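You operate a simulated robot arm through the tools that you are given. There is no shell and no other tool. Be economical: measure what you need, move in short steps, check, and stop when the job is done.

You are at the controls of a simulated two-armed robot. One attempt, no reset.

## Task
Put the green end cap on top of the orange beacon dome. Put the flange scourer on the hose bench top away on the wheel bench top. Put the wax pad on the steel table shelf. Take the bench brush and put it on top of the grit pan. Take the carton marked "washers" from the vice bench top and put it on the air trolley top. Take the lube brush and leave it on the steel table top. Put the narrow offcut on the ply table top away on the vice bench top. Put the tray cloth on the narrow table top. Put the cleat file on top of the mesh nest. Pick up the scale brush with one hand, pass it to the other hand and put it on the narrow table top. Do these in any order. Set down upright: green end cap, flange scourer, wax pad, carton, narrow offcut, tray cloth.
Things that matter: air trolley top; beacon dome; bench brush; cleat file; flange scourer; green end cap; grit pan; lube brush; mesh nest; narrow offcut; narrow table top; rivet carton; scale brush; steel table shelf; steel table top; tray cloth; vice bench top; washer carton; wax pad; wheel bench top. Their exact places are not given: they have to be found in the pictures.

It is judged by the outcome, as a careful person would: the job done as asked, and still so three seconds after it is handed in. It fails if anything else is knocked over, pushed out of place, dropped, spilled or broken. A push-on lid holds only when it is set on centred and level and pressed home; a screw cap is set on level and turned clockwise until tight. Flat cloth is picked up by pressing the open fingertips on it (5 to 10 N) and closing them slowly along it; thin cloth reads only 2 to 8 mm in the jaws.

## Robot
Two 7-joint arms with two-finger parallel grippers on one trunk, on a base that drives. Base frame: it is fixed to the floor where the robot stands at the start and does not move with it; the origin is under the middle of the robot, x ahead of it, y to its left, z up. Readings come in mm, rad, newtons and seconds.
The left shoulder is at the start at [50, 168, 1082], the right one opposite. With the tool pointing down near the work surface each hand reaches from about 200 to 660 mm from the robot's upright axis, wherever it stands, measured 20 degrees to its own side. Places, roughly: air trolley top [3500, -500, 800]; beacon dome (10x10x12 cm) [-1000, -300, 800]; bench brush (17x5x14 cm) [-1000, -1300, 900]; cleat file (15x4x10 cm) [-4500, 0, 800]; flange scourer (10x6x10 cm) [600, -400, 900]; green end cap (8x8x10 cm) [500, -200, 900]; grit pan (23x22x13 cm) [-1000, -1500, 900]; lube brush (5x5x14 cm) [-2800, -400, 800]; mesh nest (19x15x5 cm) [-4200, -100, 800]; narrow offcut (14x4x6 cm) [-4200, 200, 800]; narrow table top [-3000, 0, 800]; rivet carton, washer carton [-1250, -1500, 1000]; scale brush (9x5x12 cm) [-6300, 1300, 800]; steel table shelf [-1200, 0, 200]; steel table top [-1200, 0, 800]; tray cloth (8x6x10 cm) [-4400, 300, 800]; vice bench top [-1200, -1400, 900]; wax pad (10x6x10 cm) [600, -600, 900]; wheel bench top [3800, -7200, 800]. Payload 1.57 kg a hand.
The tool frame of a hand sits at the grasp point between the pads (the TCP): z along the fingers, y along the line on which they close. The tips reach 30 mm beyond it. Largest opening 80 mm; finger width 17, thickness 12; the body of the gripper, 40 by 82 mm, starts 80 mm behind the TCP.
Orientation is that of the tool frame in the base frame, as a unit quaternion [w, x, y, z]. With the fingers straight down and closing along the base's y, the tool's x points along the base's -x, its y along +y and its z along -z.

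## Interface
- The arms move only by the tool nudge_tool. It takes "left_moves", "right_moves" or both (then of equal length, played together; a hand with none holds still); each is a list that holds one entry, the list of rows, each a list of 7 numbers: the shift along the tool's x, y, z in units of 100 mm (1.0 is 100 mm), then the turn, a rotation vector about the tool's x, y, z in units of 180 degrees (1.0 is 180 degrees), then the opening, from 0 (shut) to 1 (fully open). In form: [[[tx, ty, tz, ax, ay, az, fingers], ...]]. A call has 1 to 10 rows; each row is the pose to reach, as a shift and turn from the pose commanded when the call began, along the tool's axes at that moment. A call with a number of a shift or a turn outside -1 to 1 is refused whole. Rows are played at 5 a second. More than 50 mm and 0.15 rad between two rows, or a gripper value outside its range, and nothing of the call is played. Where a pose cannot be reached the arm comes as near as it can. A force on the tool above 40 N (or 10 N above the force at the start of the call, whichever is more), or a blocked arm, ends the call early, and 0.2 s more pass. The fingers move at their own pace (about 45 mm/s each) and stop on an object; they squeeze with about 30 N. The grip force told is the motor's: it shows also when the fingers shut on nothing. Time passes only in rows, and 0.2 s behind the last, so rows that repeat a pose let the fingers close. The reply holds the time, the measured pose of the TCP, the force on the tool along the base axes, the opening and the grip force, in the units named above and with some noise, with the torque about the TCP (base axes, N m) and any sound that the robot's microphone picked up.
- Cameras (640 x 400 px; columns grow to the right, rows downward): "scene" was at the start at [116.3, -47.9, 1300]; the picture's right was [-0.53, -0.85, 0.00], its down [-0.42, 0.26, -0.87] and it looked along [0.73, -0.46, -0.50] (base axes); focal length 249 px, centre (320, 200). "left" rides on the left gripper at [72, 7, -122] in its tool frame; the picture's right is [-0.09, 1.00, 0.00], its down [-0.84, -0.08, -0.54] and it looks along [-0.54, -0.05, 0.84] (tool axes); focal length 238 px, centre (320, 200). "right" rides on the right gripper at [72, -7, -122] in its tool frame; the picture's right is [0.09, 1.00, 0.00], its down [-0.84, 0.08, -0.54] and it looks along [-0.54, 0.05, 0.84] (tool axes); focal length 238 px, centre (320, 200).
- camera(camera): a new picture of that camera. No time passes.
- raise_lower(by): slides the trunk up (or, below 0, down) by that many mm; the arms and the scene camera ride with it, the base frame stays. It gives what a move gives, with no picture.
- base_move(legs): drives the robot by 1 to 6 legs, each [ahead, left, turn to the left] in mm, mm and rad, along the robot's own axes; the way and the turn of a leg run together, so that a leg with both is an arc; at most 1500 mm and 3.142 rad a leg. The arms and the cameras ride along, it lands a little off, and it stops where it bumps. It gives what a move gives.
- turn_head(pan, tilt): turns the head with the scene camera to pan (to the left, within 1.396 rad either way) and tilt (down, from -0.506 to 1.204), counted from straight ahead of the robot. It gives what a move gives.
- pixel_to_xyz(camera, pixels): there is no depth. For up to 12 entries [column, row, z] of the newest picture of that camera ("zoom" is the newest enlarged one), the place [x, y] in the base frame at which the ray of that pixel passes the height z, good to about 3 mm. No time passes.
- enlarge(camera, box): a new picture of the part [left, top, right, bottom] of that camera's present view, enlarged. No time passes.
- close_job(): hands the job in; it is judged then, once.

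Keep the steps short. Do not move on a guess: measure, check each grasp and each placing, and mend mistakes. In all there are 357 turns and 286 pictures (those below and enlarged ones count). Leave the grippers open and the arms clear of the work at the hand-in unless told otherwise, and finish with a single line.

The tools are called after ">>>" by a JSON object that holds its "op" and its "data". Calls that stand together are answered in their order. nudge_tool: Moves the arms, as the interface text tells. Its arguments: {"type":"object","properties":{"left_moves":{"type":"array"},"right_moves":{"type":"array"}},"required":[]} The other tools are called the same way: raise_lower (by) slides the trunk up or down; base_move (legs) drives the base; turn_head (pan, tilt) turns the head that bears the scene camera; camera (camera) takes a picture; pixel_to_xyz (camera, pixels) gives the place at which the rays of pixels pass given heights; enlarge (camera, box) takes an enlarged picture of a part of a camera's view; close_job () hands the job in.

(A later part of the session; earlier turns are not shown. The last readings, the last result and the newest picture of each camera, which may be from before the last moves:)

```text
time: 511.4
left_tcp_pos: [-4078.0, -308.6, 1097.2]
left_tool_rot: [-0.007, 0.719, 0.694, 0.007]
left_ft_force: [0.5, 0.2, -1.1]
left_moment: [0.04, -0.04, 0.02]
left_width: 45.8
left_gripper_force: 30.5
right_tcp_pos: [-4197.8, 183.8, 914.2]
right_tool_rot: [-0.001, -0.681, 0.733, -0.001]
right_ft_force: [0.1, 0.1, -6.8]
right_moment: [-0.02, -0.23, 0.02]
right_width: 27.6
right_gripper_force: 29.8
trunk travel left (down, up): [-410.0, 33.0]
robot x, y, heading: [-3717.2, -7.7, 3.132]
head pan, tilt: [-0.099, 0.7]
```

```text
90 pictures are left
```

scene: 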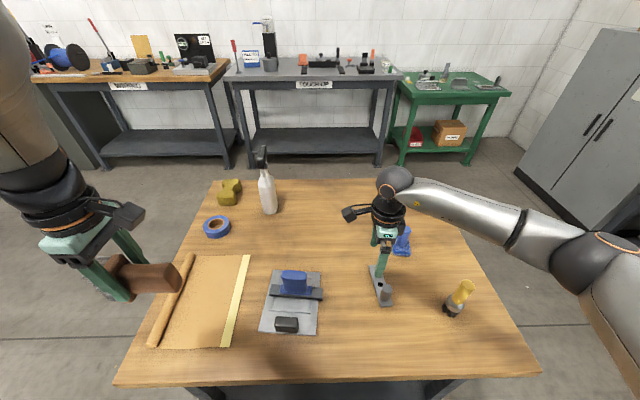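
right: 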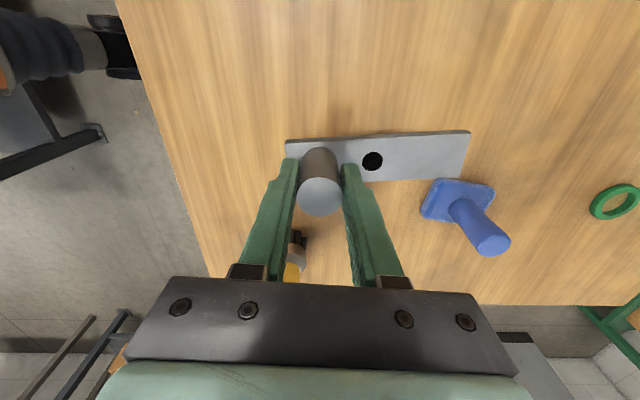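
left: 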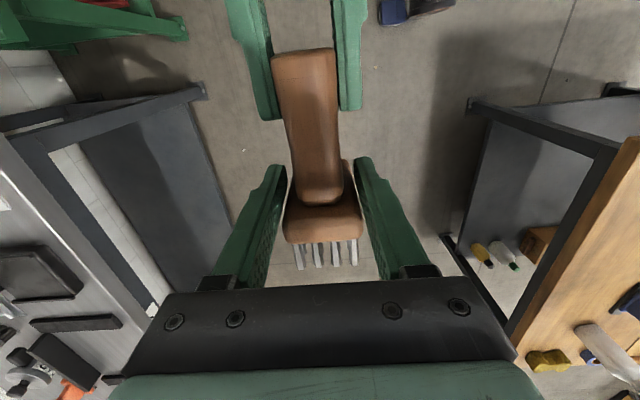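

Offcut held (27.6 mm). I'll lift it, turn around in the gap to face the narrow table, and set the brush down with the left hand.

>>> {"op": "nudge_tool", "data": {"right_moves": [[[0, -0.3, -0.3, 0, 0, 0, 0.05], [0, -0.6, -0.6, 0, 0, 0, 0.05], [0, -0.9, -0.9, 0, 0, 0, 0.05], [0, -1.0, -1.0, 0, 0, 0, 0.05]]]}}

>>> {"op": "base_move", "data": {"legs": [[0, 0, 3.14], [100, 0, 0]]}}

>>> {"op": "turn_head", "data": {"pan": 0.3, "tilt": 0.75}}

>>> {"op": "camera", "data": {"camera": "scene"}}

```text
time: 512.4
left_tcp_pos: [-4077.4, -308.0, 1096.7]
left_tool_rot: [-0.007, 0.719, 0.695, 0.006]
left_ft_force: [-0.6, 0.0, -0.4]
left_moment: [0.0, 0.02, 0.01]
left_width: 46.1
left_gripper_force: 30.2
right_tcp_pos: [-4098.3, 172.6, 1016.5]
right_tool_rot: [0.0, -0.681, 0.733, -0.001]
right_ft_force: [0.1, 0.2, -7.1]
right_moment: [-0.03, -0.2, -0.02]
right_width: 27.5
right_gripper_force: 29.6
trunk travel left (down, up): [-410.0, 33.0]
robot x, y, heading: [-3720.1, -9.5, 3.139]
head pan, tilt: [-0.099, 0.7]
```

```text
time: 521.0
left_tcp_pos: [-3267.8, 293.0, 1097.2]
left_tool_rot: [-0.007, -0.696, 0.718, -0.007]
left_ft_force: [0.4, 0.4, 0.3]
left_moment: [-0.03, 0.02, 0.01]
left_width: 45.6
left_gripper_force: 30.0
right_tcp_pos: [-3244.1, -188.5, 1013.4]
right_tool_rot: [-0.001, 0.732, 0.682, 0.0]
right_ft_force: [0.3, -0.5, -7.4]
right_moment: [0.01, 0.2, 0.01]
right_width: 27.5
right_gripper_force: 29.8
trunk travel left (down, up): [-410.0, 33.0]
robot x, y, heading: [-3620.7, -12.0, 0.006]
head pan, tilt: [-0.099, 0.7]
```

```text
time: 521.8
left_tcp_pos: [-3266.6, 292.0, 1097.0]
left_tool_rot: [-0.007, -0.696, 0.718, -0.007]
left_ft_force: [-0.9, -0.4, -0.5]
left_moment: [0.0, 0.04, -0.03]
left_width: 45.8
left_gripper_force: 30.0
right_tcp_pos: [-3245.3, -188.3, 1016.2]
right_tool_rot: [0.0, 0.731, 0.682, 0.0]
right_ft_force: [0.3, -0.6, -7.1]
right_moment: [0.03, 0.19, 0.0]
right_width: 27.3
right_gripper_force: 29.8
trunk travel left (down, up): [-410.0, 33.0]
robot x, y, heading: [-3621.4, -8.5, -0.001]
head pan, tilt: [0.3, 0.75]
```

```text
89 pictures are left
```

scene: 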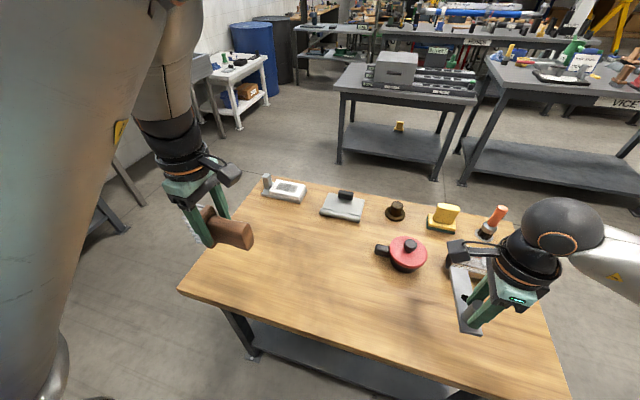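

I'll put the brush at about (-3187,290): forward 80 and down in stages.

>>> {"op": "nudge_tool", "data": {"left_moves": [[[0, -0.3, 0.2, 0, 0, 0, 0.3], [0, -0.6, 0.5, 0, 0, 0, 0.3], [0, -0.8, 0.8, 0, 0, 0, 0.3], [0, -0.8, 1.0, 0, 0, 0, 0.3]]]}}

>>> {"op": "nudge_tool", "data": {"left_moves": [[[0, 0, 0.4, 0, 0, 0, 0.3], [0, 0, 0.8, 0, 0, 0, 0.3], [0, 0, 1.0, 0, 0, 0, 0.3]]]}}

>>> {"op": "nudge_tool", "data": {"left_moves": [[[0, 0, 0.2, 0, 0, 0, 0.3], [0, 0, 0.35, 0, 0, 0, 0.3], [0, 0, 0.45, 0, 0, 0, 0.3], [0, 0, 0.53, 0, 0, 0, 0.3], [0, 0, 0.61, 0, 0, 0, 0.3], [0, 0, 0.69, 0, 0, 0, 0.3], [0, 0, 0.77, 0, 0, 0, 0.3], [0, 0, 0.85, 0, 0, 0, 0.3], [0, 0, 0.93, 0, 0, 0, 0.3]]]}}

>>> {"op": "camera", "data": {"camera": "scene"}}

```text
time: 522.8
left_tcp_pos: [-3186.8, 286.7, 999.0]
left_tool_rot: [-0.005, -0.695, 0.719, -0.007]
left_ft_force: [0.2, 0.7, -0.1]
left_moment: [-0.05, -0.01, -0.06]
left_width: 45.9
left_gripper_force: 30.1
right_tcp_pos: [-3244.7, -189.3, 1016.0]
right_tool_rot: [-0.001, 0.732, 0.682, 0.0]
right_ft_force: [-0.8, -0.9, -6.3]
right_moment: [-0.02, 0.17, 0.0]
right_width: 27.4
right_gripper_force: 30.1
trunk travel left (down, up): [-410.0, 33.0]
robot x, y, heading: [-3623.4, -6.4, -0.0]
head pan, tilt: [0.3, 0.75]
```

```text
time: 523.6
left_tcp_pos: [-3189.7, 286.3, 899.3]
left_tool_rot: [-0.006, -0.696, 0.718, -0.007]
left_ft_force: [-0.5, -0.2, 0.3]
left_moment: [0.0, 0.0, 0.03]
left_width: 45.7
left_gripper_force: 29.8
right_tcp_pos: [-3245.1, -188.9, 1015.6]
right_tool_rot: [0.0, 0.732, 0.682, 0.001]
right_ft_force: [0.0, 0.2, -6.9]
right_moment: [0.02, 0.17, 0.0]
right_width: 27.5
right_gripper_force: 29.5
trunk travel left (down, up): [-410.0, 33.0]
robot x, y, heading: [-3621.5, -10.3, -0.001]
head pan, tilt: [0.3, 0.75]
```

```text
time: 525.6
left_tcp_pos: [-3188.1, 283.7, 803.2]
left_tool_rot: [-0.006, -0.696, 0.718, -0.006]
left_ft_force: [1.1, 0.4, 1.5]
left_moment: [0.05, 0.06, -0.01]
left_width: 30.2
left_gripper_force: 10.8
right_tcp_pos: [-3245.2, -189.4, 1014.9]
right_tool_rot: [-0.001, 0.732, 0.682, 0.002]
right_ft_force: [0.4, 0.2, -6.6]
right_moment: [-0.03, 0.18, 0.0]
right_width: 27.7
right_gripper_force: 30.1
trunk travel left (down, up): [-410.0, 33.0]
robot x, y, heading: [-3621.7, -7.7, 0.002]
head pan, tilt: [0.3, 0.75]
```

```text
88 pictures are left
```

scene: 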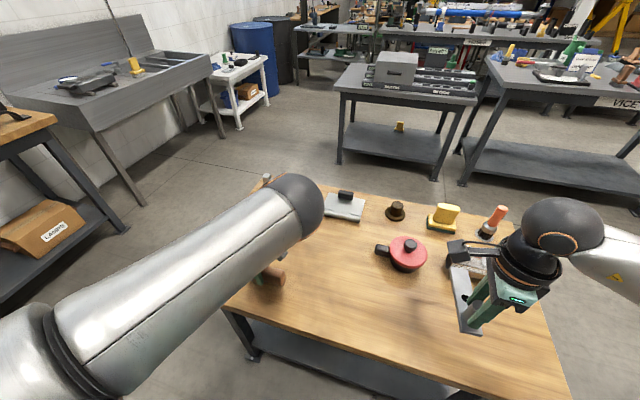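

The grip width changed as it touched down; I'll look from the left camera.

>>> {"op": "camera", "data": {"camera": "left"}}

>>> {"op": "nudge_tool", "data": {"left_moves": [[[0, 0, 0, 0, 0, 0, 0.6], [0, 0, 0, 0, 0, 0, 1], [0, 0, 0, 0, 0, 0, 1], [0, 0, -0.4, 0, 0, 0, 1], [0, 0, -0.8, 0, 0, 0, 1], [0, 0, -1.0, 0, 0, 0, 1]]]}}

>>> {"op": "camera", "data": {"camera": "left"}}

```text
87 pictures are left
```

left: 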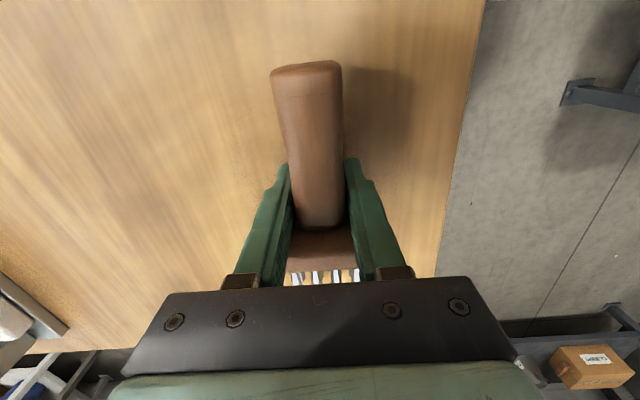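

```text
time: 527.0
left_tcp_pos: [-3187.3, 284.7, 902.3]
left_tool_rot: [-0.007, -0.696, 0.718, -0.008]
left_ft_force: [0.1, 0.7, 0.3]
left_moment: [0.02, 0.02, -0.02]
left_width: 80.4
left_gripper_force: 0.1
right_tcp_pos: [-3244.3, -188.9, 1015.3]
right_tool_rot: [-0.001, 0.731, 0.682, 0.0]
right_ft_force: [0.3, 0.6, -7.2]
right_moment: [0.0, 0.2, 0.02]
right_width: 27.7
right_gripper_force: 29.2
trunk travel left (down, up): [-410.0, 33.0]
robot x, y, heading: [-3623.9, -8.7, -0.001]
head pan, tilt: [0.3, 0.75]
```

```text
86 pictures are left
```

left: 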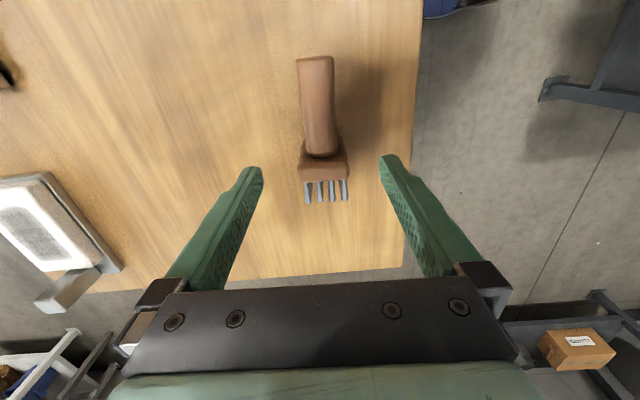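

The scale brush lies on the narrow table. Now the tray cloth with the left hand: out of the gap, then beside the ply table's +y edge, facing -x, so the left arm reaches sideways.

>>> {"op": "nudge_tool", "data": {"left_moves": [[[0, 0.3, -0.3, 0, 0, 0, 1], [0, 0.6, -0.6, 0, 0, 0, 1], [0, 0.9, -0.9, 0, 0, 0, 1]]]}}

>>> {"op": "base_move", "data": {"legs": [[0, 900, 0], [0, 0, 3.14], [640, 0, 0]]}}

>>> {"op": "turn_head", "data": {"pan": 1.39, "tilt": 0.8}}

>>> {"op": "camera", "data": {"camera": "left"}}

>>> {"op": "camera", "data": {"camera": "scene"}}

```text
time: 527.8
left_tcp_pos: [-3283.7, 295.2, 993.0]
left_tool_rot: [-0.011, -0.7, 0.714, -0.007]
left_ft_force: [-0.4, 0.2, 0.0]
left_moment: [0.03, -0.03, -0.02]
left_width: 79.9
left_gripper_force: 0.1
right_tcp_pos: [-3246.0, -188.9, 1014.2]
right_tool_rot: [-0.001, 0.731, 0.682, 0.0]
right_ft_force: [-1.3, -1.2, -7.1]
right_moment: [-0.03, 0.18, -0.03]
right_width: 27.6
right_gripper_force: 29.6
trunk travel left (down, up): [-410.0, 33.0]
robot x, y, heading: [-3622.5, -8.3, -0.0]
head pan, tilt: [0.3, 0.75]
```

```text
time: 543.3
left_tcp_pos: [-4594.4, 548.4, 993.7]
left_tool_rot: [-0.011, 0.693, 0.721, 0.008]
left_ft_force: [0.6, 0.0, 0.2]
left_moment: [-0.01, -0.02, 0.0]
left_width: 79.8
left_gripper_force: 0.1
right_tcp_pos: [-4662.8, 1028.7, 1015.6]
right_tool_rot: [-0.002, -0.705, 0.709, -0.001]
right_ft_force: [0.2, 0.3, -6.3]
right_moment: [0.0, -0.19, -0.02]
right_width: 27.3
right_gripper_force: 29.9
trunk travel left (down, up): [-410.0, 33.0]
robot x, y, heading: [-4274.7, 874.9, -3.078]
head pan, tilt: [0.3, 0.75]
```

```text
time: 544.6
left_tcp_pos: [-4594.6, 547.1, 993.8]
left_tool_rot: [-0.012, 0.692, 0.722, 0.01]
left_ft_force: [-0.6, -0.2, -1.2]
left_moment: [0.01, 0.0, 0.05]
left_width: 79.8
left_gripper_force: 0.2
right_tcp_pos: [-4662.6, 1028.4, 1014.1]
right_tool_rot: [-0.001, -0.705, 0.709, -0.001]
right_ft_force: [-0.1, -0.6, -7.5]
right_moment: [-0.01, -0.19, -0.02]
right_width: 27.5
right_gripper_force: 30.1
trunk travel left (down, up): [-410.0, 33.0]
robot x, y, heading: [-4274.5, 871.1, -3.076]
head pan, tilt: [1.389, 0.799]
```

```text
85 pictures are left
```

left: 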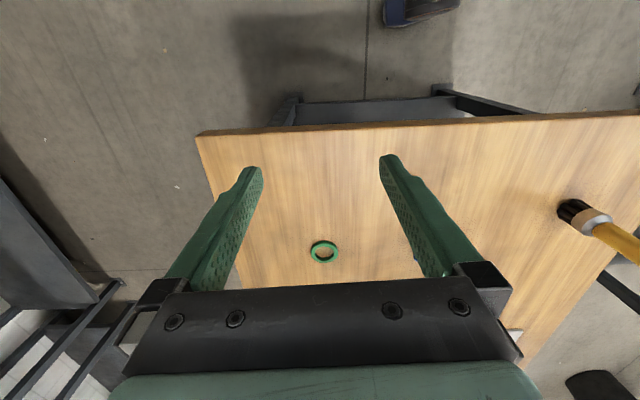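

```text
84 pictures are left
```

scene: 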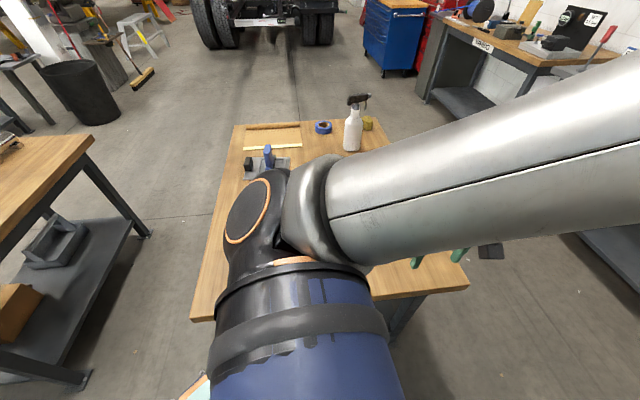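

>>> {"op": "base_move", "data": {"legs": [[0, 65, -0.06]]}}

>>> {"op": "nudge_tool", "data": {"left_moves": [[[-0.25, 0.3, 0, 0, 0, 0, 1], [-0.5, 0.6, 0, 0, 0, 0, 1], [-0.75, 0.9, 0, 0, 0, 0, 1], [-0.9, 1.0, 0, 0, 0, 0, 1]]]}}

>>> {"op": "nudge_tool", "data": {"left_moves": [[[-0.25, 0.3, 0, 0, 0, 0, 1], [-0.5, 0.6, 0, 0, 0, 0, 1], [-0.7, 0.75, 0, 0, 0, 0, 1]]]}}

>>> {"op": "camera", "data": {"camera": "left"}}

```text
time: 545.6
left_tcp_pos: [-4610.8, 502.7, 992.3]
left_tool_rot: [-0.012, 0.714, 0.7, 0.01]
left_ft_force: [-0.7, -0.7, 0.0]
left_moment: [0.03, 0.0, -0.01]
left_width: 79.9
left_gripper_force: 0.1
right_tcp_pos: [-4648.2, 986.1, 1014.9]
right_tool_rot: [0.0, -0.683, 0.731, -0.001]
right_ft_force: [-0.3, 0.4, -7.3]
right_moment: [-0.01, -0.21, -0.05]
right_width: 27.5
right_gripper_force: 29.9
trunk travel left (down, up): [-410.0, 33.0]
robot x, y, heading: [-4272.6, 807.2, -3.139]
head pan, tilt: [1.389, 0.799]
```

```text
time: 546.6
left_tcp_pos: [-4516.0, 409.3, 992.2]
left_tool_rot: [-0.012, 0.713, 0.701, 0.009]
left_ft_force: [0.6, 0.2, 0.6]
left_moment: [-0.02, -0.01, 0.02]
left_width: 80.1
left_gripper_force: 0.0
right_tcp_pos: [-4649.8, 987.5, 1014.9]
right_tool_rot: [0.001, -0.683, 0.73, -0.001]
right_ft_force: [0.7, 0.5, -6.4]
right_moment: [-0.07, -0.17, 0.01]
right_width: 27.6
right_gripper_force: 30.0
trunk travel left (down, up): [-410.0, 33.0]
robot x, y, heading: [-4271.2, 805.9, -3.141]
head pan, tilt: [1.389, 0.799]
```

```text
time: 547.4
left_tcp_pos: [-4440.6, 340.9, 988.6]
left_tool_rot: [-0.011, 0.714, 0.7, 0.01]
left_ft_force: [0.1, 0.2, -0.1]
left_moment: [0.04, 0.0, 0.01]
left_width: 80.1
left_gripper_force: 0.0
right_tcp_pos: [-4649.3, 986.4, 1015.6]
right_tool_rot: [0.0, -0.683, 0.73, 0.0]
right_ft_force: [-0.3, -0.4, -7.9]
right_moment: [0.0, -0.18, 0.06]
right_width: 27.3
right_gripper_force: 29.6
trunk travel left (down, up): [-410.0, 33.0]
robot x, y, heading: [-4271.0, 810.7, -3.136]
head pan, tilt: [1.389, 0.799]
```

```text
83 pictures are left
```

left: 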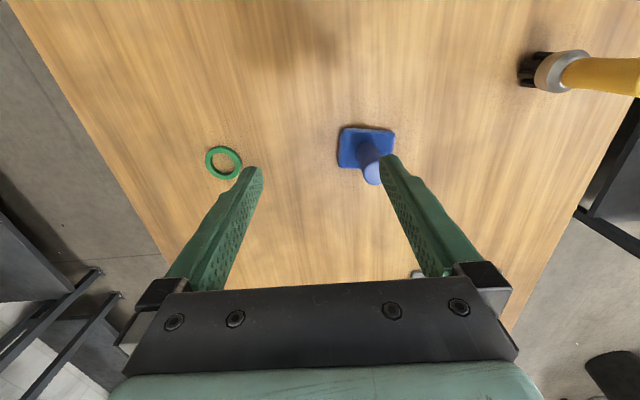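

>>> {"op": "pixel_to_xyz", "data": {"camera": "left", "pixels": [[373, 175, 860], [373, 175, 845], [366, 148, 765], [341, 130, 765], [393, 165, 765]]}}

>>> {"op": "enlarge", "data": {"camera": "left", "box": [320, 110, 420, 200]}}

```text
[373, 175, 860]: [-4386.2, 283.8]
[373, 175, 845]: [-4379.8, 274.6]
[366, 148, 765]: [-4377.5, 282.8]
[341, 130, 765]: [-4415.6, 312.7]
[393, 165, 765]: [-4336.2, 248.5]
```

```text
4.44 times, centred on (370, 155) of left
```

zoom: 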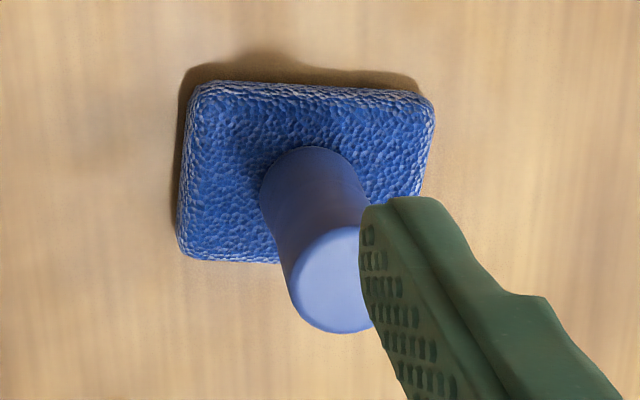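

Post centre about (-4381,282), top z 860. Moving over it and down.

>>> {"op": "nudge_tool", "data": {"left_moves": [[[-0.3, 0.3, 0, 0, 0, 0, 1], [-0.58, 0.6, 0.1, 0, 0, 0, 1], [-0.58, 0.6, 0.4, 0, 0, 0, 1], [-0.58, 0.6, 0.7, 0, 0, 0, 1], [-0.58, 0.6, 0.7, 0, 0, 0, 1]]]}}

>>> {"op": "camera", "data": {"camera": "left"}}

```text
time: 548.6
left_tcp_pos: [-4379.8, 284.2, 918.7]
left_tool_rot: [-0.011, 0.713, 0.701, 0.011]
left_ft_force: [0.2, -1.0, -0.4]
left_moment: [0.02, 0.04, 0.02]
left_width: 80.0
left_gripper_force: 0.1
right_tcp_pos: [-4649.1, 987.1, 1015.1]
right_tool_rot: [0.0, -0.683, 0.73, -0.002]
right_ft_force: [0.1, -0.1, -7.2]
right_moment: [-0.02, -0.19, -0.01]
right_width: 27.6
right_gripper_force: 30.3
trunk travel left (down, up): [-410.0, 33.0]
robot x, y, heading: [-4267.9, 806.2, -3.137]
head pan, tilt: [1.389, 0.799]
```

```text
81 pictures are left
```

left: 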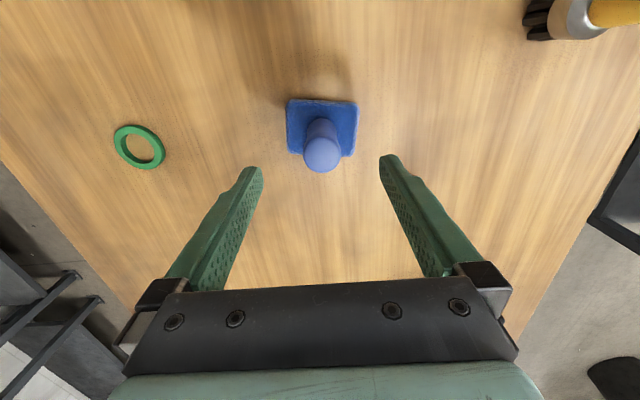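

Centred. Down 72 mm and close, then lift.

>>> {"op": "nudge_tool", "data": {"left_moves": [[[0, 0, 0.3, 0, 0, 0, 1], [0, 0, 0.6, 0, 0, 0, 1], [0, 0, 0.72, 0, 0, 0, 1], [0, 0, 0.72, 0, 0, 0, 0.5], [0, 0, 0.72, 0, 0, 0, 0.1], [0, 0, 0.72, 0, 0, 0, 0.05], [0, 0, 0.72, 0, 0, 0, 0.05]]]}}

>>> {"op": "nudge_tool", "data": {"left_moves": [[[0, 0, -0.3, 0, 0, 0, 0.05], [0, 0, -0.6, 0, 0, 0, 0.05], [0, 0, -1.0, 0, 0, 0, 0.05]]]}}

>>> {"op": "camera", "data": {"camera": "left"}}

```text
time: 550.2
left_tcp_pos: [-4382.1, 286.9, 846.2]
left_tool_rot: [-0.011, 0.713, 0.701, 0.009]
left_ft_force: [1.1, -0.7, -0.3]
left_moment: [-0.07, -0.15, 0.03]
left_width: 31.1
left_gripper_force: 20.8
right_tcp_pos: [-4649.8, 986.2, 1015.8]
right_tool_rot: [0.0, -0.683, 0.731, -0.001]
right_ft_force: [0.3, 0.4, -7.3]
right_moment: [-0.02, -0.19, 0.02]
right_width: 27.6
right_gripper_force: 30.2
trunk travel left (down, up): [-410.0, 33.0]
robot x, y, heading: [-4273.6, 806.8, -3.14]
head pan, tilt: [1.389, 0.799]
```

```text
time: 551.0
left_tcp_pos: [-4380.0, 284.8, 948.9]
left_tool_rot: [-0.011, 0.713, 0.701, 0.01]
left_ft_force: [-0.7, 0.1, -3.3]
left_moment: [-0.01, 0.05, 0.0]
left_width: 30.8
left_gripper_force: 29.7
right_tcp_pos: [-4647.8, 986.9, 1015.9]
right_tool_rot: [0.0, -0.683, 0.73, -0.001]
right_ft_force: [0.2, 0.0, -7.7]
right_moment: [-0.06, -0.15, -0.01]
right_width: 27.5
right_gripper_force: 29.8
trunk travel left (down, up): [-410.0, 33.0]
robot x, y, heading: [-4268.0, 806.7, -3.14]
head pan, tilt: [1.389, 0.799]
```

```text
80 pictures are left
```

left: 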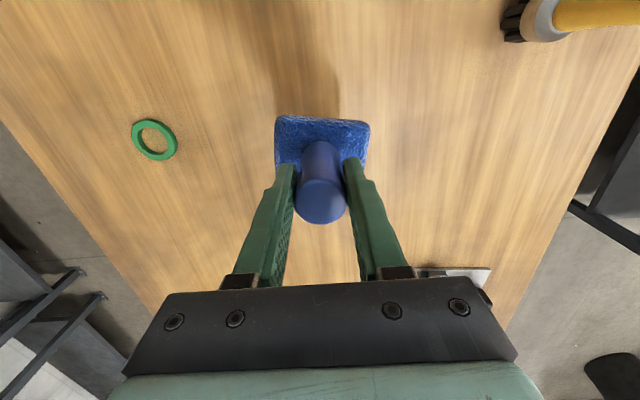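

The cloth is held (31 mm). I'll lift it higher and drive backward along +x to the narrow table's +y side.

>>> {"op": "nudge_tool", "data": {"left_moves": [[[0.2, 0, -0.4, 0, 0, 0, 0.05], [0.4, 0, -0.8, 0, 0, 0, 0.05], [0.6, 0, -1.0, 0, 0, 0, 0.05]]]}}

>>> {"op": "base_move", "data": {"legs": [[-1190, 0, 0]]}}

>>> {"op": "camera", "data": {"camera": "left"}}

>>> {"op": "camera", "data": {"camera": "scene"}}

```text
time: 551.8
left_tcp_pos: [-4375.5, 340.0, 1049.9]
left_tool_rot: [-0.012, 0.713, 0.701, 0.01]
left_ft_force: [1.0, 0.2, -1.7]
left_moment: [0.06, -0.02, -0.02]
left_width: 30.8
left_gripper_force: 29.8
right_tcp_pos: [-4648.0, 986.6, 1014.6]
right_tool_rot: [0.0, -0.684, 0.73, -0.001]
right_ft_force: [1.0, 0.4, -6.9]
right_moment: [-0.01, -0.2, 0.01]
right_width: 27.4
right_gripper_force: 29.6
trunk travel left (down, up): [-410.0, 33.0]
robot x, y, heading: [-4266.5, 812.1, -3.137]
head pan, tilt: [1.389, 0.799]
```

```text
time: 557.9
left_tcp_pos: [-3173.4, 333.0, 1048.2]
left_tool_rot: [-0.011, 0.719, 0.695, 0.01]
left_ft_force: [-0.1, -0.3, -2.0]
left_moment: [0.03, 0.0, 0.02]
left_width: 30.5
left_gripper_force: 30.0
right_tcp_pos: [-3435.4, 985.6, 1014.2]
right_tool_rot: [0.0, -0.676, 0.737, -0.001]
right_ft_force: [1.0, -0.2, -6.6]
right_moment: [-0.01, -0.19, 0.0]
right_width: 27.5
right_gripper_force: 30.0
trunk travel left (down, up): [-410.0, 33.0]
robot x, y, heading: [-3062.4, 805.1, 3.125]
head pan, tilt: [1.389, 0.799]
```

```text
79 pictures are left
```

left: 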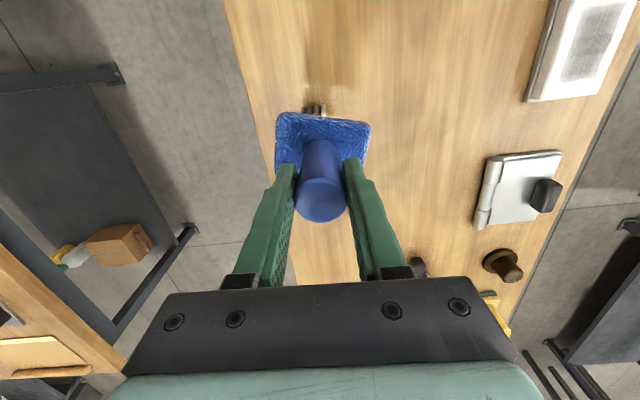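

```text
78 pictures are left
```

scene: 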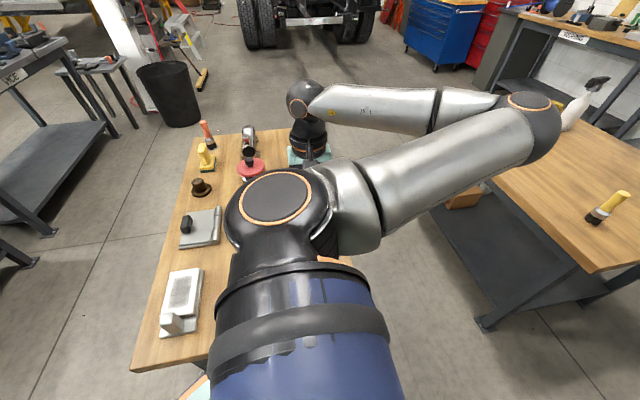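

>>> {"op": "pixel_to_xyz", "data": {"camera": "left", "pixels": [[525, 98, 770], [475, 225, 770], [490, 155, 770], [318, 112, 800], [240, 60, 760]]}}

>>> {"op": "nudge_tool", "data": {"left_moves": [[[0, 0.3, 0.1, 0, 0, 0, 0.05], [0, 0.6, 0.4, 0, 0, 0, 0.05], [0, 0.9, 0.7, 0, 0, 0, 0.05], [0, 1.0, 1.0, 0, 0, 0, 0.05]]]}}

>>> {"op": "camera", "data": {"camera": "left"}}

```text
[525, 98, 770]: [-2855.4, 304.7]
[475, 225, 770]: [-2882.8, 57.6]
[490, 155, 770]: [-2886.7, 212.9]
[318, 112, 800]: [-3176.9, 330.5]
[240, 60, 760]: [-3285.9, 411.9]
```

```text
time: 558.9
left_tcp_pos: [-3070.1, 333.5, 945.5]
left_tool_rot: [-0.01, 0.72, 0.694, 0.01]
left_ft_force: [0.1, -0.5, -1.7]
left_moment: [0.02, 0.03, -0.01]
left_width: 30.3
left_gripper_force: 30.1
right_tcp_pos: [-3433.6, 985.2, 1015.2]
right_tool_rot: [0.001, -0.677, 0.736, -0.002]
right_ft_force: [0.0, 0.6, -6.2]
right_moment: [-0.05, -0.17, -0.01]
right_width: 27.4
right_gripper_force: 29.9
trunk travel left (down, up): [-410.0, 33.0]
robot x, y, heading: [-3059.2, 800.3, 3.124]
head pan, tilt: [1.389, 0.799]
```

```text
77 pictures are left
```

left: 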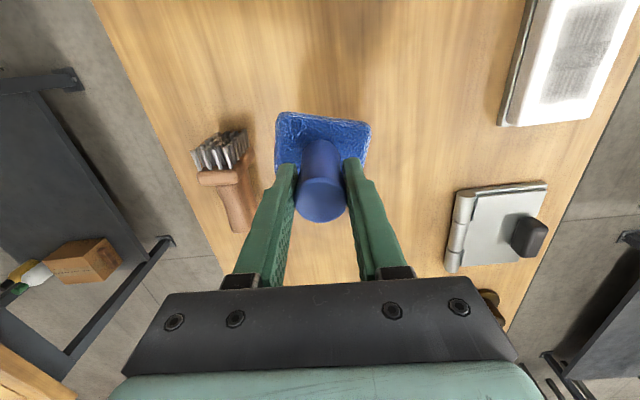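

Clear all round. Lowering to contact near z 846.

>>> {"op": "nudge_tool", "data": {"left_moves": [[[0, 0, 0.4, 0, 0, 0, 0.05], [0, 0, 0.75, 0, 0, 0, 0.05], [0, 0, 0.87, 0, 0, 0, 0.05], [0, 0, 0.93, 0, 0, 0, 0.05], [0, 0, 0.97, 0, 0, 0, 0.05], [0, 0, 1.0, 0, 0, 0, 0.05]]]}}

>>> {"op": "nudge_tool", "data": {"left_moves": [[[0, 0, 0.02, 0, 0, 0, 0.05], [0, 0, 0.02, 0, 0, 0, 0.5], [0, 0, 0.01, 0, 0, 0, 1], [0, 0, 0.01, 0, 0, 0, 1], [0, 0, -0.4, 0, 0, 0, 1], [0, 0, -0.8, 0, 0, 0, 1], [0, 0, -1.0, 0, 0, 0, 1]]]}}

>>> {"op": "camera", "data": {"camera": "left"}}

```text
time: 560.3
left_tcp_pos: [-3074.0, 336.1, 848.2]
left_tool_rot: [-0.012, 0.72, 0.694, 0.01]
left_ft_force: [0.3, 0.5, -0.1]
left_moment: [-0.09, -0.05, -0.07]
left_width: 30.4
left_gripper_force: 29.9
right_tcp_pos: [-3435.2, 986.5, 1014.5]
right_tool_rot: [0.0, -0.676, 0.737, -0.002]
right_ft_force: [0.1, 0.1, -7.0]
right_moment: [-0.02, -0.17, 0.05]
right_width: 27.4
right_gripper_force: 30.0
trunk travel left (down, up): [-410.0, 33.0]
robot x, y, heading: [-3060.2, 802.4, 3.126]
head pan, tilt: [1.389, 0.799]
```

```text
time: 561.9
left_tcp_pos: [-3072.5, 333.1, 947.8]
left_tool_rot: [-0.011, 0.72, 0.694, 0.01]
left_ft_force: [0.2, 0.0, -0.2]
left_moment: [-0.02, 0.02, -0.02]
left_width: 79.9
left_gripper_force: 0.0
right_tcp_pos: [-3434.8, 986.1, 1015.1]
right_tool_rot: [0.0, -0.676, 0.737, -0.001]
right_ft_force: [0.6, -0.6, -7.6]
right_moment: [-0.03, -0.23, 0.01]
right_width: 27.6
right_gripper_force: 30.5
trunk travel left (down, up): [-410.0, 33.0]
robot x, y, heading: [-3057.2, 801.7, 3.124]
head pan, tilt: [1.389, 0.799]
```

```text
76 pictures are left
```

left: 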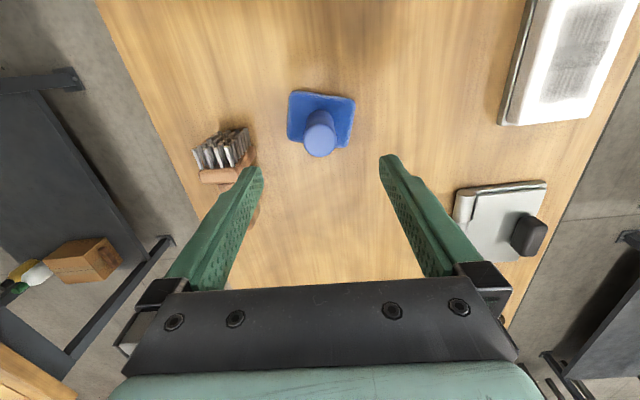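

The cloth stands upright. Next the lube brush at the far corner: I'll tuck the left hand, go round to the +x side of the narrow table.

>>> {"op": "nudge_tool", "data": {"left_moves": [[[0.3, 0, -0.4, 0, 0, 0, 1], [0.6, 0, -0.8, 0, 0, 0, 1], [1.0, 0, -1.0, 0, 0, 0, 1]]]}}

>>> {"op": "base_move", "data": {"legs": [[-620, 0, 0.015], [0, 1020, 0]]}}

>>> {"op": "turn_head", "data": {"pan": 0.3, "tilt": 0.75}}

>>> {"op": "camera", "data": {"camera": "scene"}}

```text
time: 562.7
left_tcp_pos: [-3046.2, 369.4, 1056.4]
left_tool_rot: [-0.012, 0.72, 0.694, 0.01]
left_ft_force: [-0.6, 0.3, 0.1]
left_moment: [-0.01, 0.02, 0.0]
left_width: 80.1
left_gripper_force: 0.1
left hand out of reach, approached as far as the arm can: row 2, 3
right_tcp_pos: [-3434.3, 984.4, 1014.8]
right_tool_rot: [0.0, -0.676, 0.737, -0.001]
right_ft_force: [0.0, 0.2, -7.7]
right_moment: [-0.02, -0.18, 0.02]
right_width: 27.5
right_gripper_force: 30.3
trunk travel left (down, up): [-410.0, 33.0]
robot x, y, heading: [-3061.0, 797.5, 3.124]
head pan, tilt: [1.389, 0.799]
```

```text
time: 571.1
left_tcp_pos: [-2387.6, -650.4, 1056.1]
left_tool_rot: [-0.012, 0.706, 0.708, 0.011]
left_ft_force: [0.1, -0.2, -0.2]
left_moment: [0.01, 0.03, -0.03]
left_width: 80.3
left_gripper_force: 0.0
right_tcp_pos: [-2798.0, -49.3, 1014.6]
right_tool_rot: [0.0, -0.691, 0.723, -0.002]
right_ft_force: [0.3, 1.2, -6.8]
right_moment: [-0.02, -0.2, -0.02]
right_width: 27.6
right_gripper_force: 30.4
trunk travel left (down, up): [-410.0, 33.0]
robot x, y, heading: [-2415.4, -223.7, -3.116]
head pan, tilt: [1.389, 0.799]
```

```text
time: 572.5
left_tcp_pos: [-2385.5, -650.8, 1054.8]
left_tool_rot: [-0.012, 0.706, 0.708, 0.01]
left_ft_force: [0.1, -0.7, -0.2]
left_moment: [-0.02, -0.01, -0.02]
left_width: 80.3
left_gripper_force: 0.0
right_tcp_pos: [-2798.6, -48.9, 1014.4]
right_tool_rot: [0.0, -0.691, 0.723, -0.001]
right_ft_force: [0.3, -0.3, -7.2]
right_moment: [0.02, -0.2, 0.0]
right_width: 27.5
right_gripper_force: 30.2
trunk travel left (down, up): [-410.0, 33.0]
robot x, y, heading: [-2418.3, -221.9, -3.112]
head pan, tilt: [0.3, 0.75]
```

```text
75 pictures are left
```

scene: 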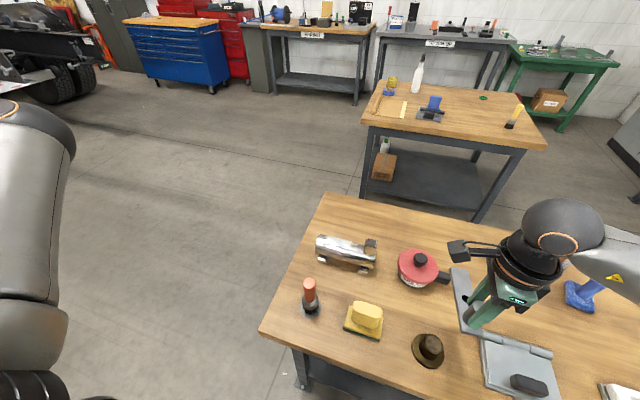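

>>> {"op": "pixel_to_xyz", "data": {"camera": "scene", "pixels": [[312, 310, 765], [309, 283, 895], [309, 283, 905], [262, 330, 760], [325, 195, 760], [345, 255, 800]]}}

>>> {"op": "enlarge", "data": {"camera": "scene", "box": [260, 220, 400, 350]}}

```text
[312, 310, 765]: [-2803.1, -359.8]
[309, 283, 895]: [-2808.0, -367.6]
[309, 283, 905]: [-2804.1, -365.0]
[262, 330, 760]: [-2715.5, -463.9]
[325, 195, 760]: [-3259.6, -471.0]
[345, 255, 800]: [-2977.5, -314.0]
```

```text
3.08 times, centred on (330, 285) of scene
```

zoom: 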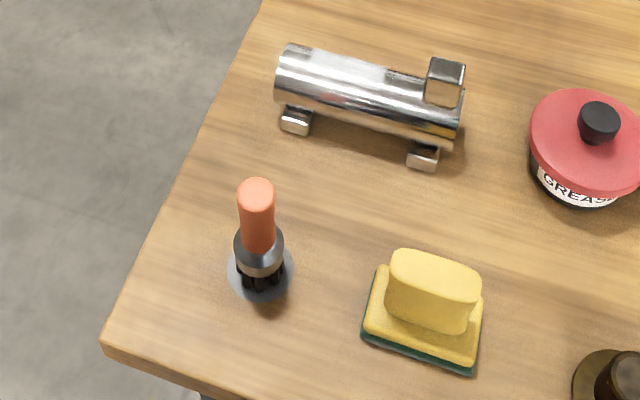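

The lube brush stands at about (-2806,-364), top near z 900. Turning 90° right and shifting puts my left hand right above it.

>>> {"op": "base_move", "data": {"legs": [[0, 0, -1.6], [-109, -40, 0]]}}

>>> {"op": "camera", "data": {"camera": "left"}}

```text
time: 577.6
left_tcp_pos: [-2808.5, -345.1, 1056.2]
left_tool_rot: [-0.002, 1.0, -0.019, 0.015]
left_ft_force: [0.5, -0.8, 0.0]
left_moment: [0.03, 0.03, 0.02]
left_width: 80.2
left_gripper_force: 0.0
right_tcp_pos: [-2190.0, 41.0, 1014.8]
right_tool_rot: [-0.001, 0.043, 0.999, 0.0]
right_ft_force: [0.0, 0.2, -6.7]
right_moment: [-0.17, 0.02, -0.01]
right_width: 27.4
right_gripper_force: 29.6
trunk travel left (down, up): [-410.0, 33.0]
robot x, y, heading: [-2375.2, -333.3, 1.56]
head pan, tilt: [0.3, 0.75]
```

```text
73 pictures are left
```

left: 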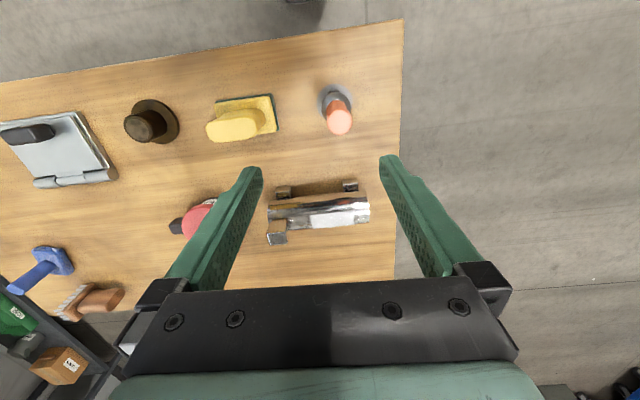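

>>> {"op": "pixel_to_xyz", "data": {"camera": "left", "pixels": [[339, 122, 900], [336, 104, 780]]}}

```text
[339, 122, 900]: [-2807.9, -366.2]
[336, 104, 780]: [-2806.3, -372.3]
```

>>> {"op": "nudge_tool", "data": {"left_moves": [[[0, 0.2, 0.3, 0, 0, 0, 1], [0, 0.22, 0.7, 0, 0, 0, 1], [0, 0.22, 1.0, 0, 0, 0, 1], [0, 0.22, 1.0, 0, 0, 0, 1]]]}}

>>> {"op": "camera", "data": {"camera": "left"}}

```text
time: 578.6
left_tcp_pos: [-2807.2, -366.9, 956.9]
left_tool_rot: [0.0, 1.0, -0.019, 0.016]
left_ft_force: [-0.9, 0.4, 0.6]
left_moment: [-0.01, 0.02, -0.01]
left_width: 79.9
left_gripper_force: 0.1
right_tcp_pos: [-2191.7, 42.2, 1014.3]
right_tool_rot: [-0.001, 0.043, 0.999, 0.0]
right_ft_force: [0.2, -0.2, -7.6]
right_moment: [-0.19, -0.01, -0.01]
right_width: 27.6
right_gripper_force: 30.0
trunk travel left (down, up): [-410.0, 33.0]
robot x, y, heading: [-2376.3, -332.6, 1.554]
head pan, tilt: [0.3, 0.75]
```

```text
72 pictures are left
```

left: 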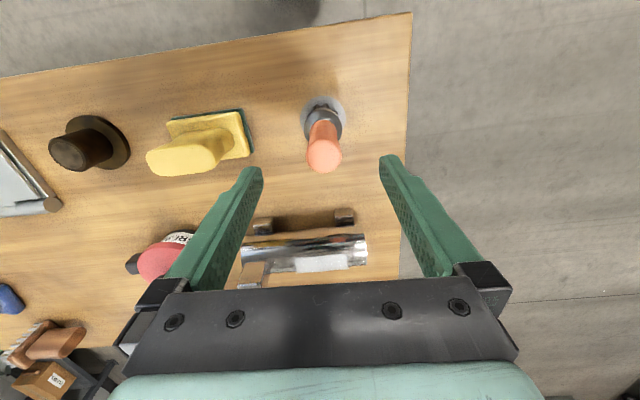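

>>> {"op": "nudge_tool", "data": {"left_moves": [[[0, 0.02, 0.3, 0, 0, 0, 0.65], [0, 0.02, 0.6, 0, 0, 0, 0.65], [0, 0.02, 0.8, 0, 0, 0, 0.65], [0, 0.02, 0.8, 0, 0, 0, 0.3], [0, 0.02, 0.8, 0, 0, 0, 0.05], [0, 0.02, 0.8, 0, 0, 0, 0.05], [0, 0.02, 0.8, 0, 0, 0, 0.05]]]}}

>>> {"op": "nudge_tool", "data": {"left_moves": [[[0, 0, -0.4, 0, 0, 0, 0.05], [0, 0, -0.8, 0, 0, 0, 0.05], [0, 0, -1.0, 0, 0, 0, 0.05]]]}}

>>> {"op": "nudge_tool", "data": {"left_moves": [[[0, 0, -0.4, 0, 0, 0, 0.05], [0, 0, -0.8, 0, 0, 0, 0.05]]]}}

>>> {"op": "camera", "data": {"camera": "left"}}

```text
time: 580.2
left_tcp_pos: [-2804.4, -369.1, 875.8]
left_tool_rot: [-0.001, 1.0, -0.019, 0.017]
left_ft_force: [-0.4, -0.3, -0.4]
left_moment: [-0.03, 0.0, 0.01]
left_width: 29.4
left_gripper_force: 29.5
right_tcp_pos: [-2190.7, 41.4, 1014.2]
right_tool_rot: [-0.001, 0.043, 0.999, -0.002]
right_ft_force: [0.0, 0.3, -7.5]
right_moment: [-0.19, 0.02, 0.01]
right_width: 27.3
right_gripper_force: 29.8
trunk travel left (down, up): [-410.0, 33.0]
robot x, y, heading: [-2380.5, -331.7, 1.551]
head pan, tilt: [0.3, 0.75]
```

```text
time: 581.0
left_tcp_pos: [-2809.5, -372.8, 977.5]
left_tool_rot: [-0.001, 1.0, -0.02, 0.016]
left_ft_force: [0.5, -0.4, -2.2]
left_moment: [0.07, -0.08, -0.03]
left_width: 29.4
left_gripper_force: 30.0
right_tcp_pos: [-2191.3, 42.8, 1014.8]
right_tool_rot: [-0.001, 0.043, 0.999, -0.001]
right_ft_force: [-0.1, 0.0, -7.9]
right_moment: [-0.2, 0.04, 0.03]
right_width: 27.8
right_gripper_force: 30.2
trunk travel left (down, up): [-410.0, 33.0]
robot x, y, heading: [-2380.2, -329.4, 1.549]
head pan, tilt: [0.3, 0.75]
```

```text
time: 581.6
left_tcp_pos: [-2810.8, -371.1, 1057.2]
left_tool_rot: [-0.001, 1.0, -0.018, 0.016]
left_ft_force: [0.5, 0.1, -2.7]
left_moment: [0.07, -0.03, -0.02]
left_width: 29.5
left_gripper_force: 29.7
right_tcp_pos: [-2192.1, 42.8, 1013.8]
right_tool_rot: [0.0, 0.044, 0.999, -0.001]
right_ft_force: [-0.5, 0.3, -6.5]
right_moment: [-0.15, 0.01, -0.04]
right_width: 27.5
right_gripper_force: 29.7
trunk travel left (down, up): [-410.0, 33.0]
robot x, y, heading: [-2379.3, -333.0, 1.558]
head pan, tilt: [0.3, 0.75]
```

```text
71 pictures are left
```

left: 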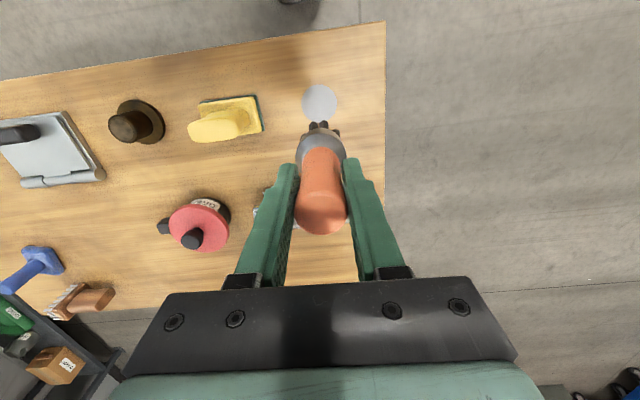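

Lube brush held (29.5 mm). I'll drive around the +y side to the front of the steel table, still facing +y so the left hand is over the table.

>>> {"op": "base_move", "data": {"legs": [[1230, 0, 0.01], [0, -1400, 0], [0, -480, 0], [-700, 0, 0]]}}

>>> {"op": "turn_head", "data": {"pan": 1.2, "tilt": 0.8}}

>>> {"op": "camera", "data": {"camera": "left"}}

```text
time: 600.9
left_tcp_pos: [-861.7, 162.2, 1057.4]
left_tool_rot: [0.0, 1.0, -0.007, 0.016]
left_ft_force: [0.1, 0.1, -1.7]
left_moment: [0.03, -0.01, -0.03]
left_width: 28.9
left_gripper_force: 30.3
right_tcp_pos: [-252.4, 589.3, 1014.2]
right_tool_rot: [-0.001, 0.032, 0.999, 0.0]
right_ft_force: [0.6, 0.5, -7.7]
right_moment: [-0.18, -0.03, -0.01]
right_width: 27.6
right_gripper_force: 29.9
trunk travel left (down, up): [-410.0, 33.0]
robot x, y, heading: [-429.5, 209.9, 1.578]
head pan, tilt: [0.3, 0.75]
```

```text
time: 602.1
left_tcp_pos: [-862.8, 161.7, 1056.1]
left_tool_rot: [0.0, 1.0, -0.007, 0.016]
left_ft_force: [0.6, -0.3, -2.1]
left_moment: [0.02, 0.0, 0.0]
left_width: 28.8
left_gripper_force: 29.7
right_tcp_pos: [-253.1, 590.4, 1015.5]
right_tool_rot: [-0.001, 0.032, 0.999, -0.001]
right_ft_force: [0.2, 0.3, -6.8]
right_moment: [-0.19, 0.0, 0.0]
right_width: 27.5
right_gripper_force: 29.8
trunk travel left (down, up): [-410.0, 33.0]
robot x, y, heading: [-426.2, 213.7, 1.579]
head pan, tilt: [1.201, 0.799]
```

```text
70 pictures are left
```

left: 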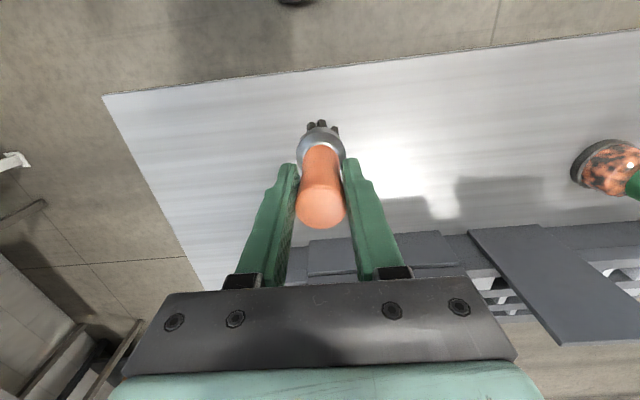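

The spot below is free. I'll move 55 mm further in and lower to contact near z 881.

>>> {"op": "nudge_tool", "data": {"left_moves": [[[-0.3, 0, 0.2, 0, 0, 0, 0.05], [-0.55, 0, 0.6, 0, 0, 0, 0.05], [-0.55, 0, 1.0, 0, 0, 0, 0.05]]]}}

>>> {"op": "nudge_tool", "data": {"left_moves": [[[0, 0, 0.4, 0, 0, 0, 0.05], [0, 0, 0.6, 0, 0, 0, 0.05], [0, 0, 0.66, 0, 0, 0, 0.05], [0, 0, 0.7, 0, 0, 0, 0.05], [0, 0, 0.74, 0, 0, 0, 0.05], [0, 0, 0.78, 0, 0, 0, 0.05]]]}}

>>> {"op": "camera", "data": {"camera": "left"}}

```text
time: 602.9
left_tcp_pos: [-916.0, 165.7, 951.4]
left_tool_rot: [0.0, 1.0, -0.008, 0.015]
left_ft_force: [-0.2, -0.4, -2.5]
left_moment: [-0.02, -0.04, -0.01]
left_width: 28.7
left_gripper_force: 30.0
right_tcp_pos: [-252.8, 589.0, 1015.3]
right_tool_rot: [-0.001, 0.032, 0.999, -0.001]
right_ft_force: [-0.9, 0.4, -6.6]
right_moment: [-0.15, -0.01, 0.03]
right_width: 27.4
right_gripper_force: 29.5
trunk travel left (down, up): [-410.0, 33.0]
robot x, y, heading: [-429.7, 214.1, 1.575]
head pan, tilt: [1.201, 0.799]
```

```text
time: 604.3
left_tcp_pos: [-910.2, 163.0, 877.4]
left_tool_rot: [0.0, 1.0, -0.007, 0.015]
left_ft_force: [1.9, -0.5, 12.0]
left_moment: [-0.12, 0.12, -0.07]
left_width: 28.4
left_gripper_force: 23.7
right_tcp_pos: [-251.7, 590.7, 1014.3]
right_tool_rot: [-0.001, 0.032, 0.999, -0.001]
right_ft_force: [1.0, 0.9, -6.3]
right_moment: [-0.2, -0.02, -0.01]
right_width: 27.2
right_gripper_force: 29.9
trunk travel left (down, up): [-410.0, 33.0]
robot x, y, heading: [-433.7, 210.8, 1.579]
head pan, tilt: [1.201, 0.799]
```

```text
69 pictures are left
```

left: 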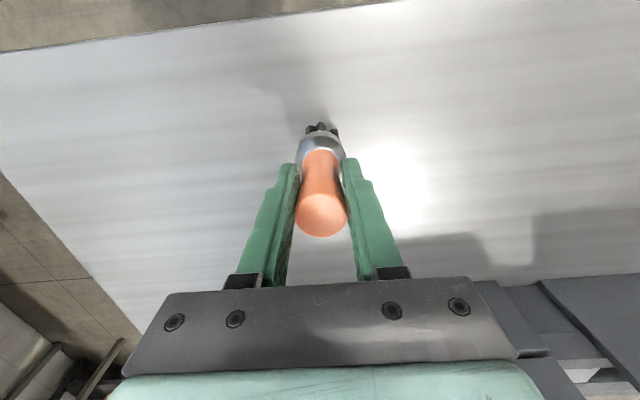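

Contact (12 N). Release and rise.

>>> {"op": "nudge_tool", "data": {"left_moves": [[[0, 0, 0, 0, 0, 0, 0.3], [0, 0, 0, 0, 0, 0, 0.65], [0, 0, 0, 0, 0, 0, 0.8], [0, 0, -0.4, 0, 0, 0, 0.8], [0, 0, -0.8, 0, 0, 0, 0.8], [0, 0, -1.0, 0, 0, 0, 0.8]]]}}

>>> {"op": "camera", "data": {"camera": "left"}}

>>> {"op": "nudge_tool", "data": {"left_moves": [[[0.3, 0, -0.4, 0, 0, 0, 1], [0.6, 0, -0.8, 0, 0, 0, 1], [0.9, 0, -1.0, 0, 0, 0, 1]]]}}

```text
time: 605.7
left_tcp_pos: [-916.9, 165.3, 980.4]
left_tool_rot: [-0.001, 1.0, -0.007, 0.015]
left_ft_force: [0.3, 0.6, 0.3]
left_moment: [0.03, -0.02, 0.01]
left_width: 64.1
left_gripper_force: 0.0
right_tcp_pos: [-252.6, 589.9, 1014.4]
right_tool_rot: [-0.001, 0.032, 0.999, -0.002]
right_ft_force: [0.6, 0.2, -7.4]
right_moment: [-0.19, 0.02, -0.01]
right_width: 27.6
right_gripper_force: 30.6
trunk travel left (down, up): [-410.0, 33.0]
robot x, y, heading: [-432.2, 212.9, 1.571]
head pan, tilt: [1.201, 0.799]
```

```text
68 pictures are left
```

left: 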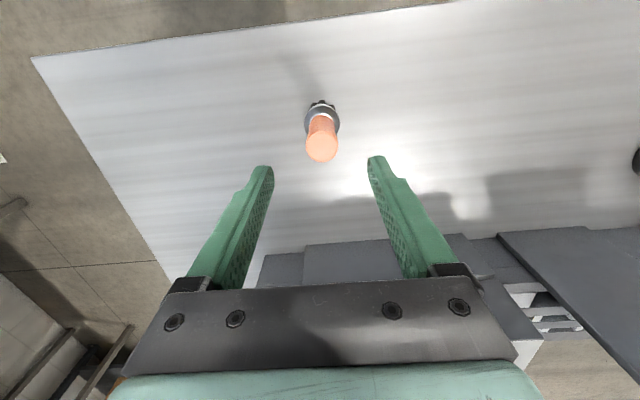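

```text
time: 606.5
left_tcp_pos: [-838.1, 155.5, 1086.7]
left_tool_rot: [-0.002, 1.0, -0.007, 0.016]
left_ft_force: [0.3, -0.1, -0.5]
left_moment: [-0.01, 0.04, -0.01]
left_width: 80.2
left_gripper_force: 0.0
left hand out of reach, approached as far as the arm can: row 3
right_tcp_pos: [-253.7, 590.7, 1014.8]
right_tool_rot: [-0.001, 0.032, 0.999, -0.001]
right_ft_force: [-0.4, -0.5, -7.0]
right_moment: [-0.19, 0.0, 0.03]
right_width: 27.5
right_gripper_force: 30.1
trunk travel left (down, up): [-410.0, 33.0]
robot x, y, heading: [-434.5, 214.7, 1.579]
head pan, tilt: [1.201, 0.799]
```

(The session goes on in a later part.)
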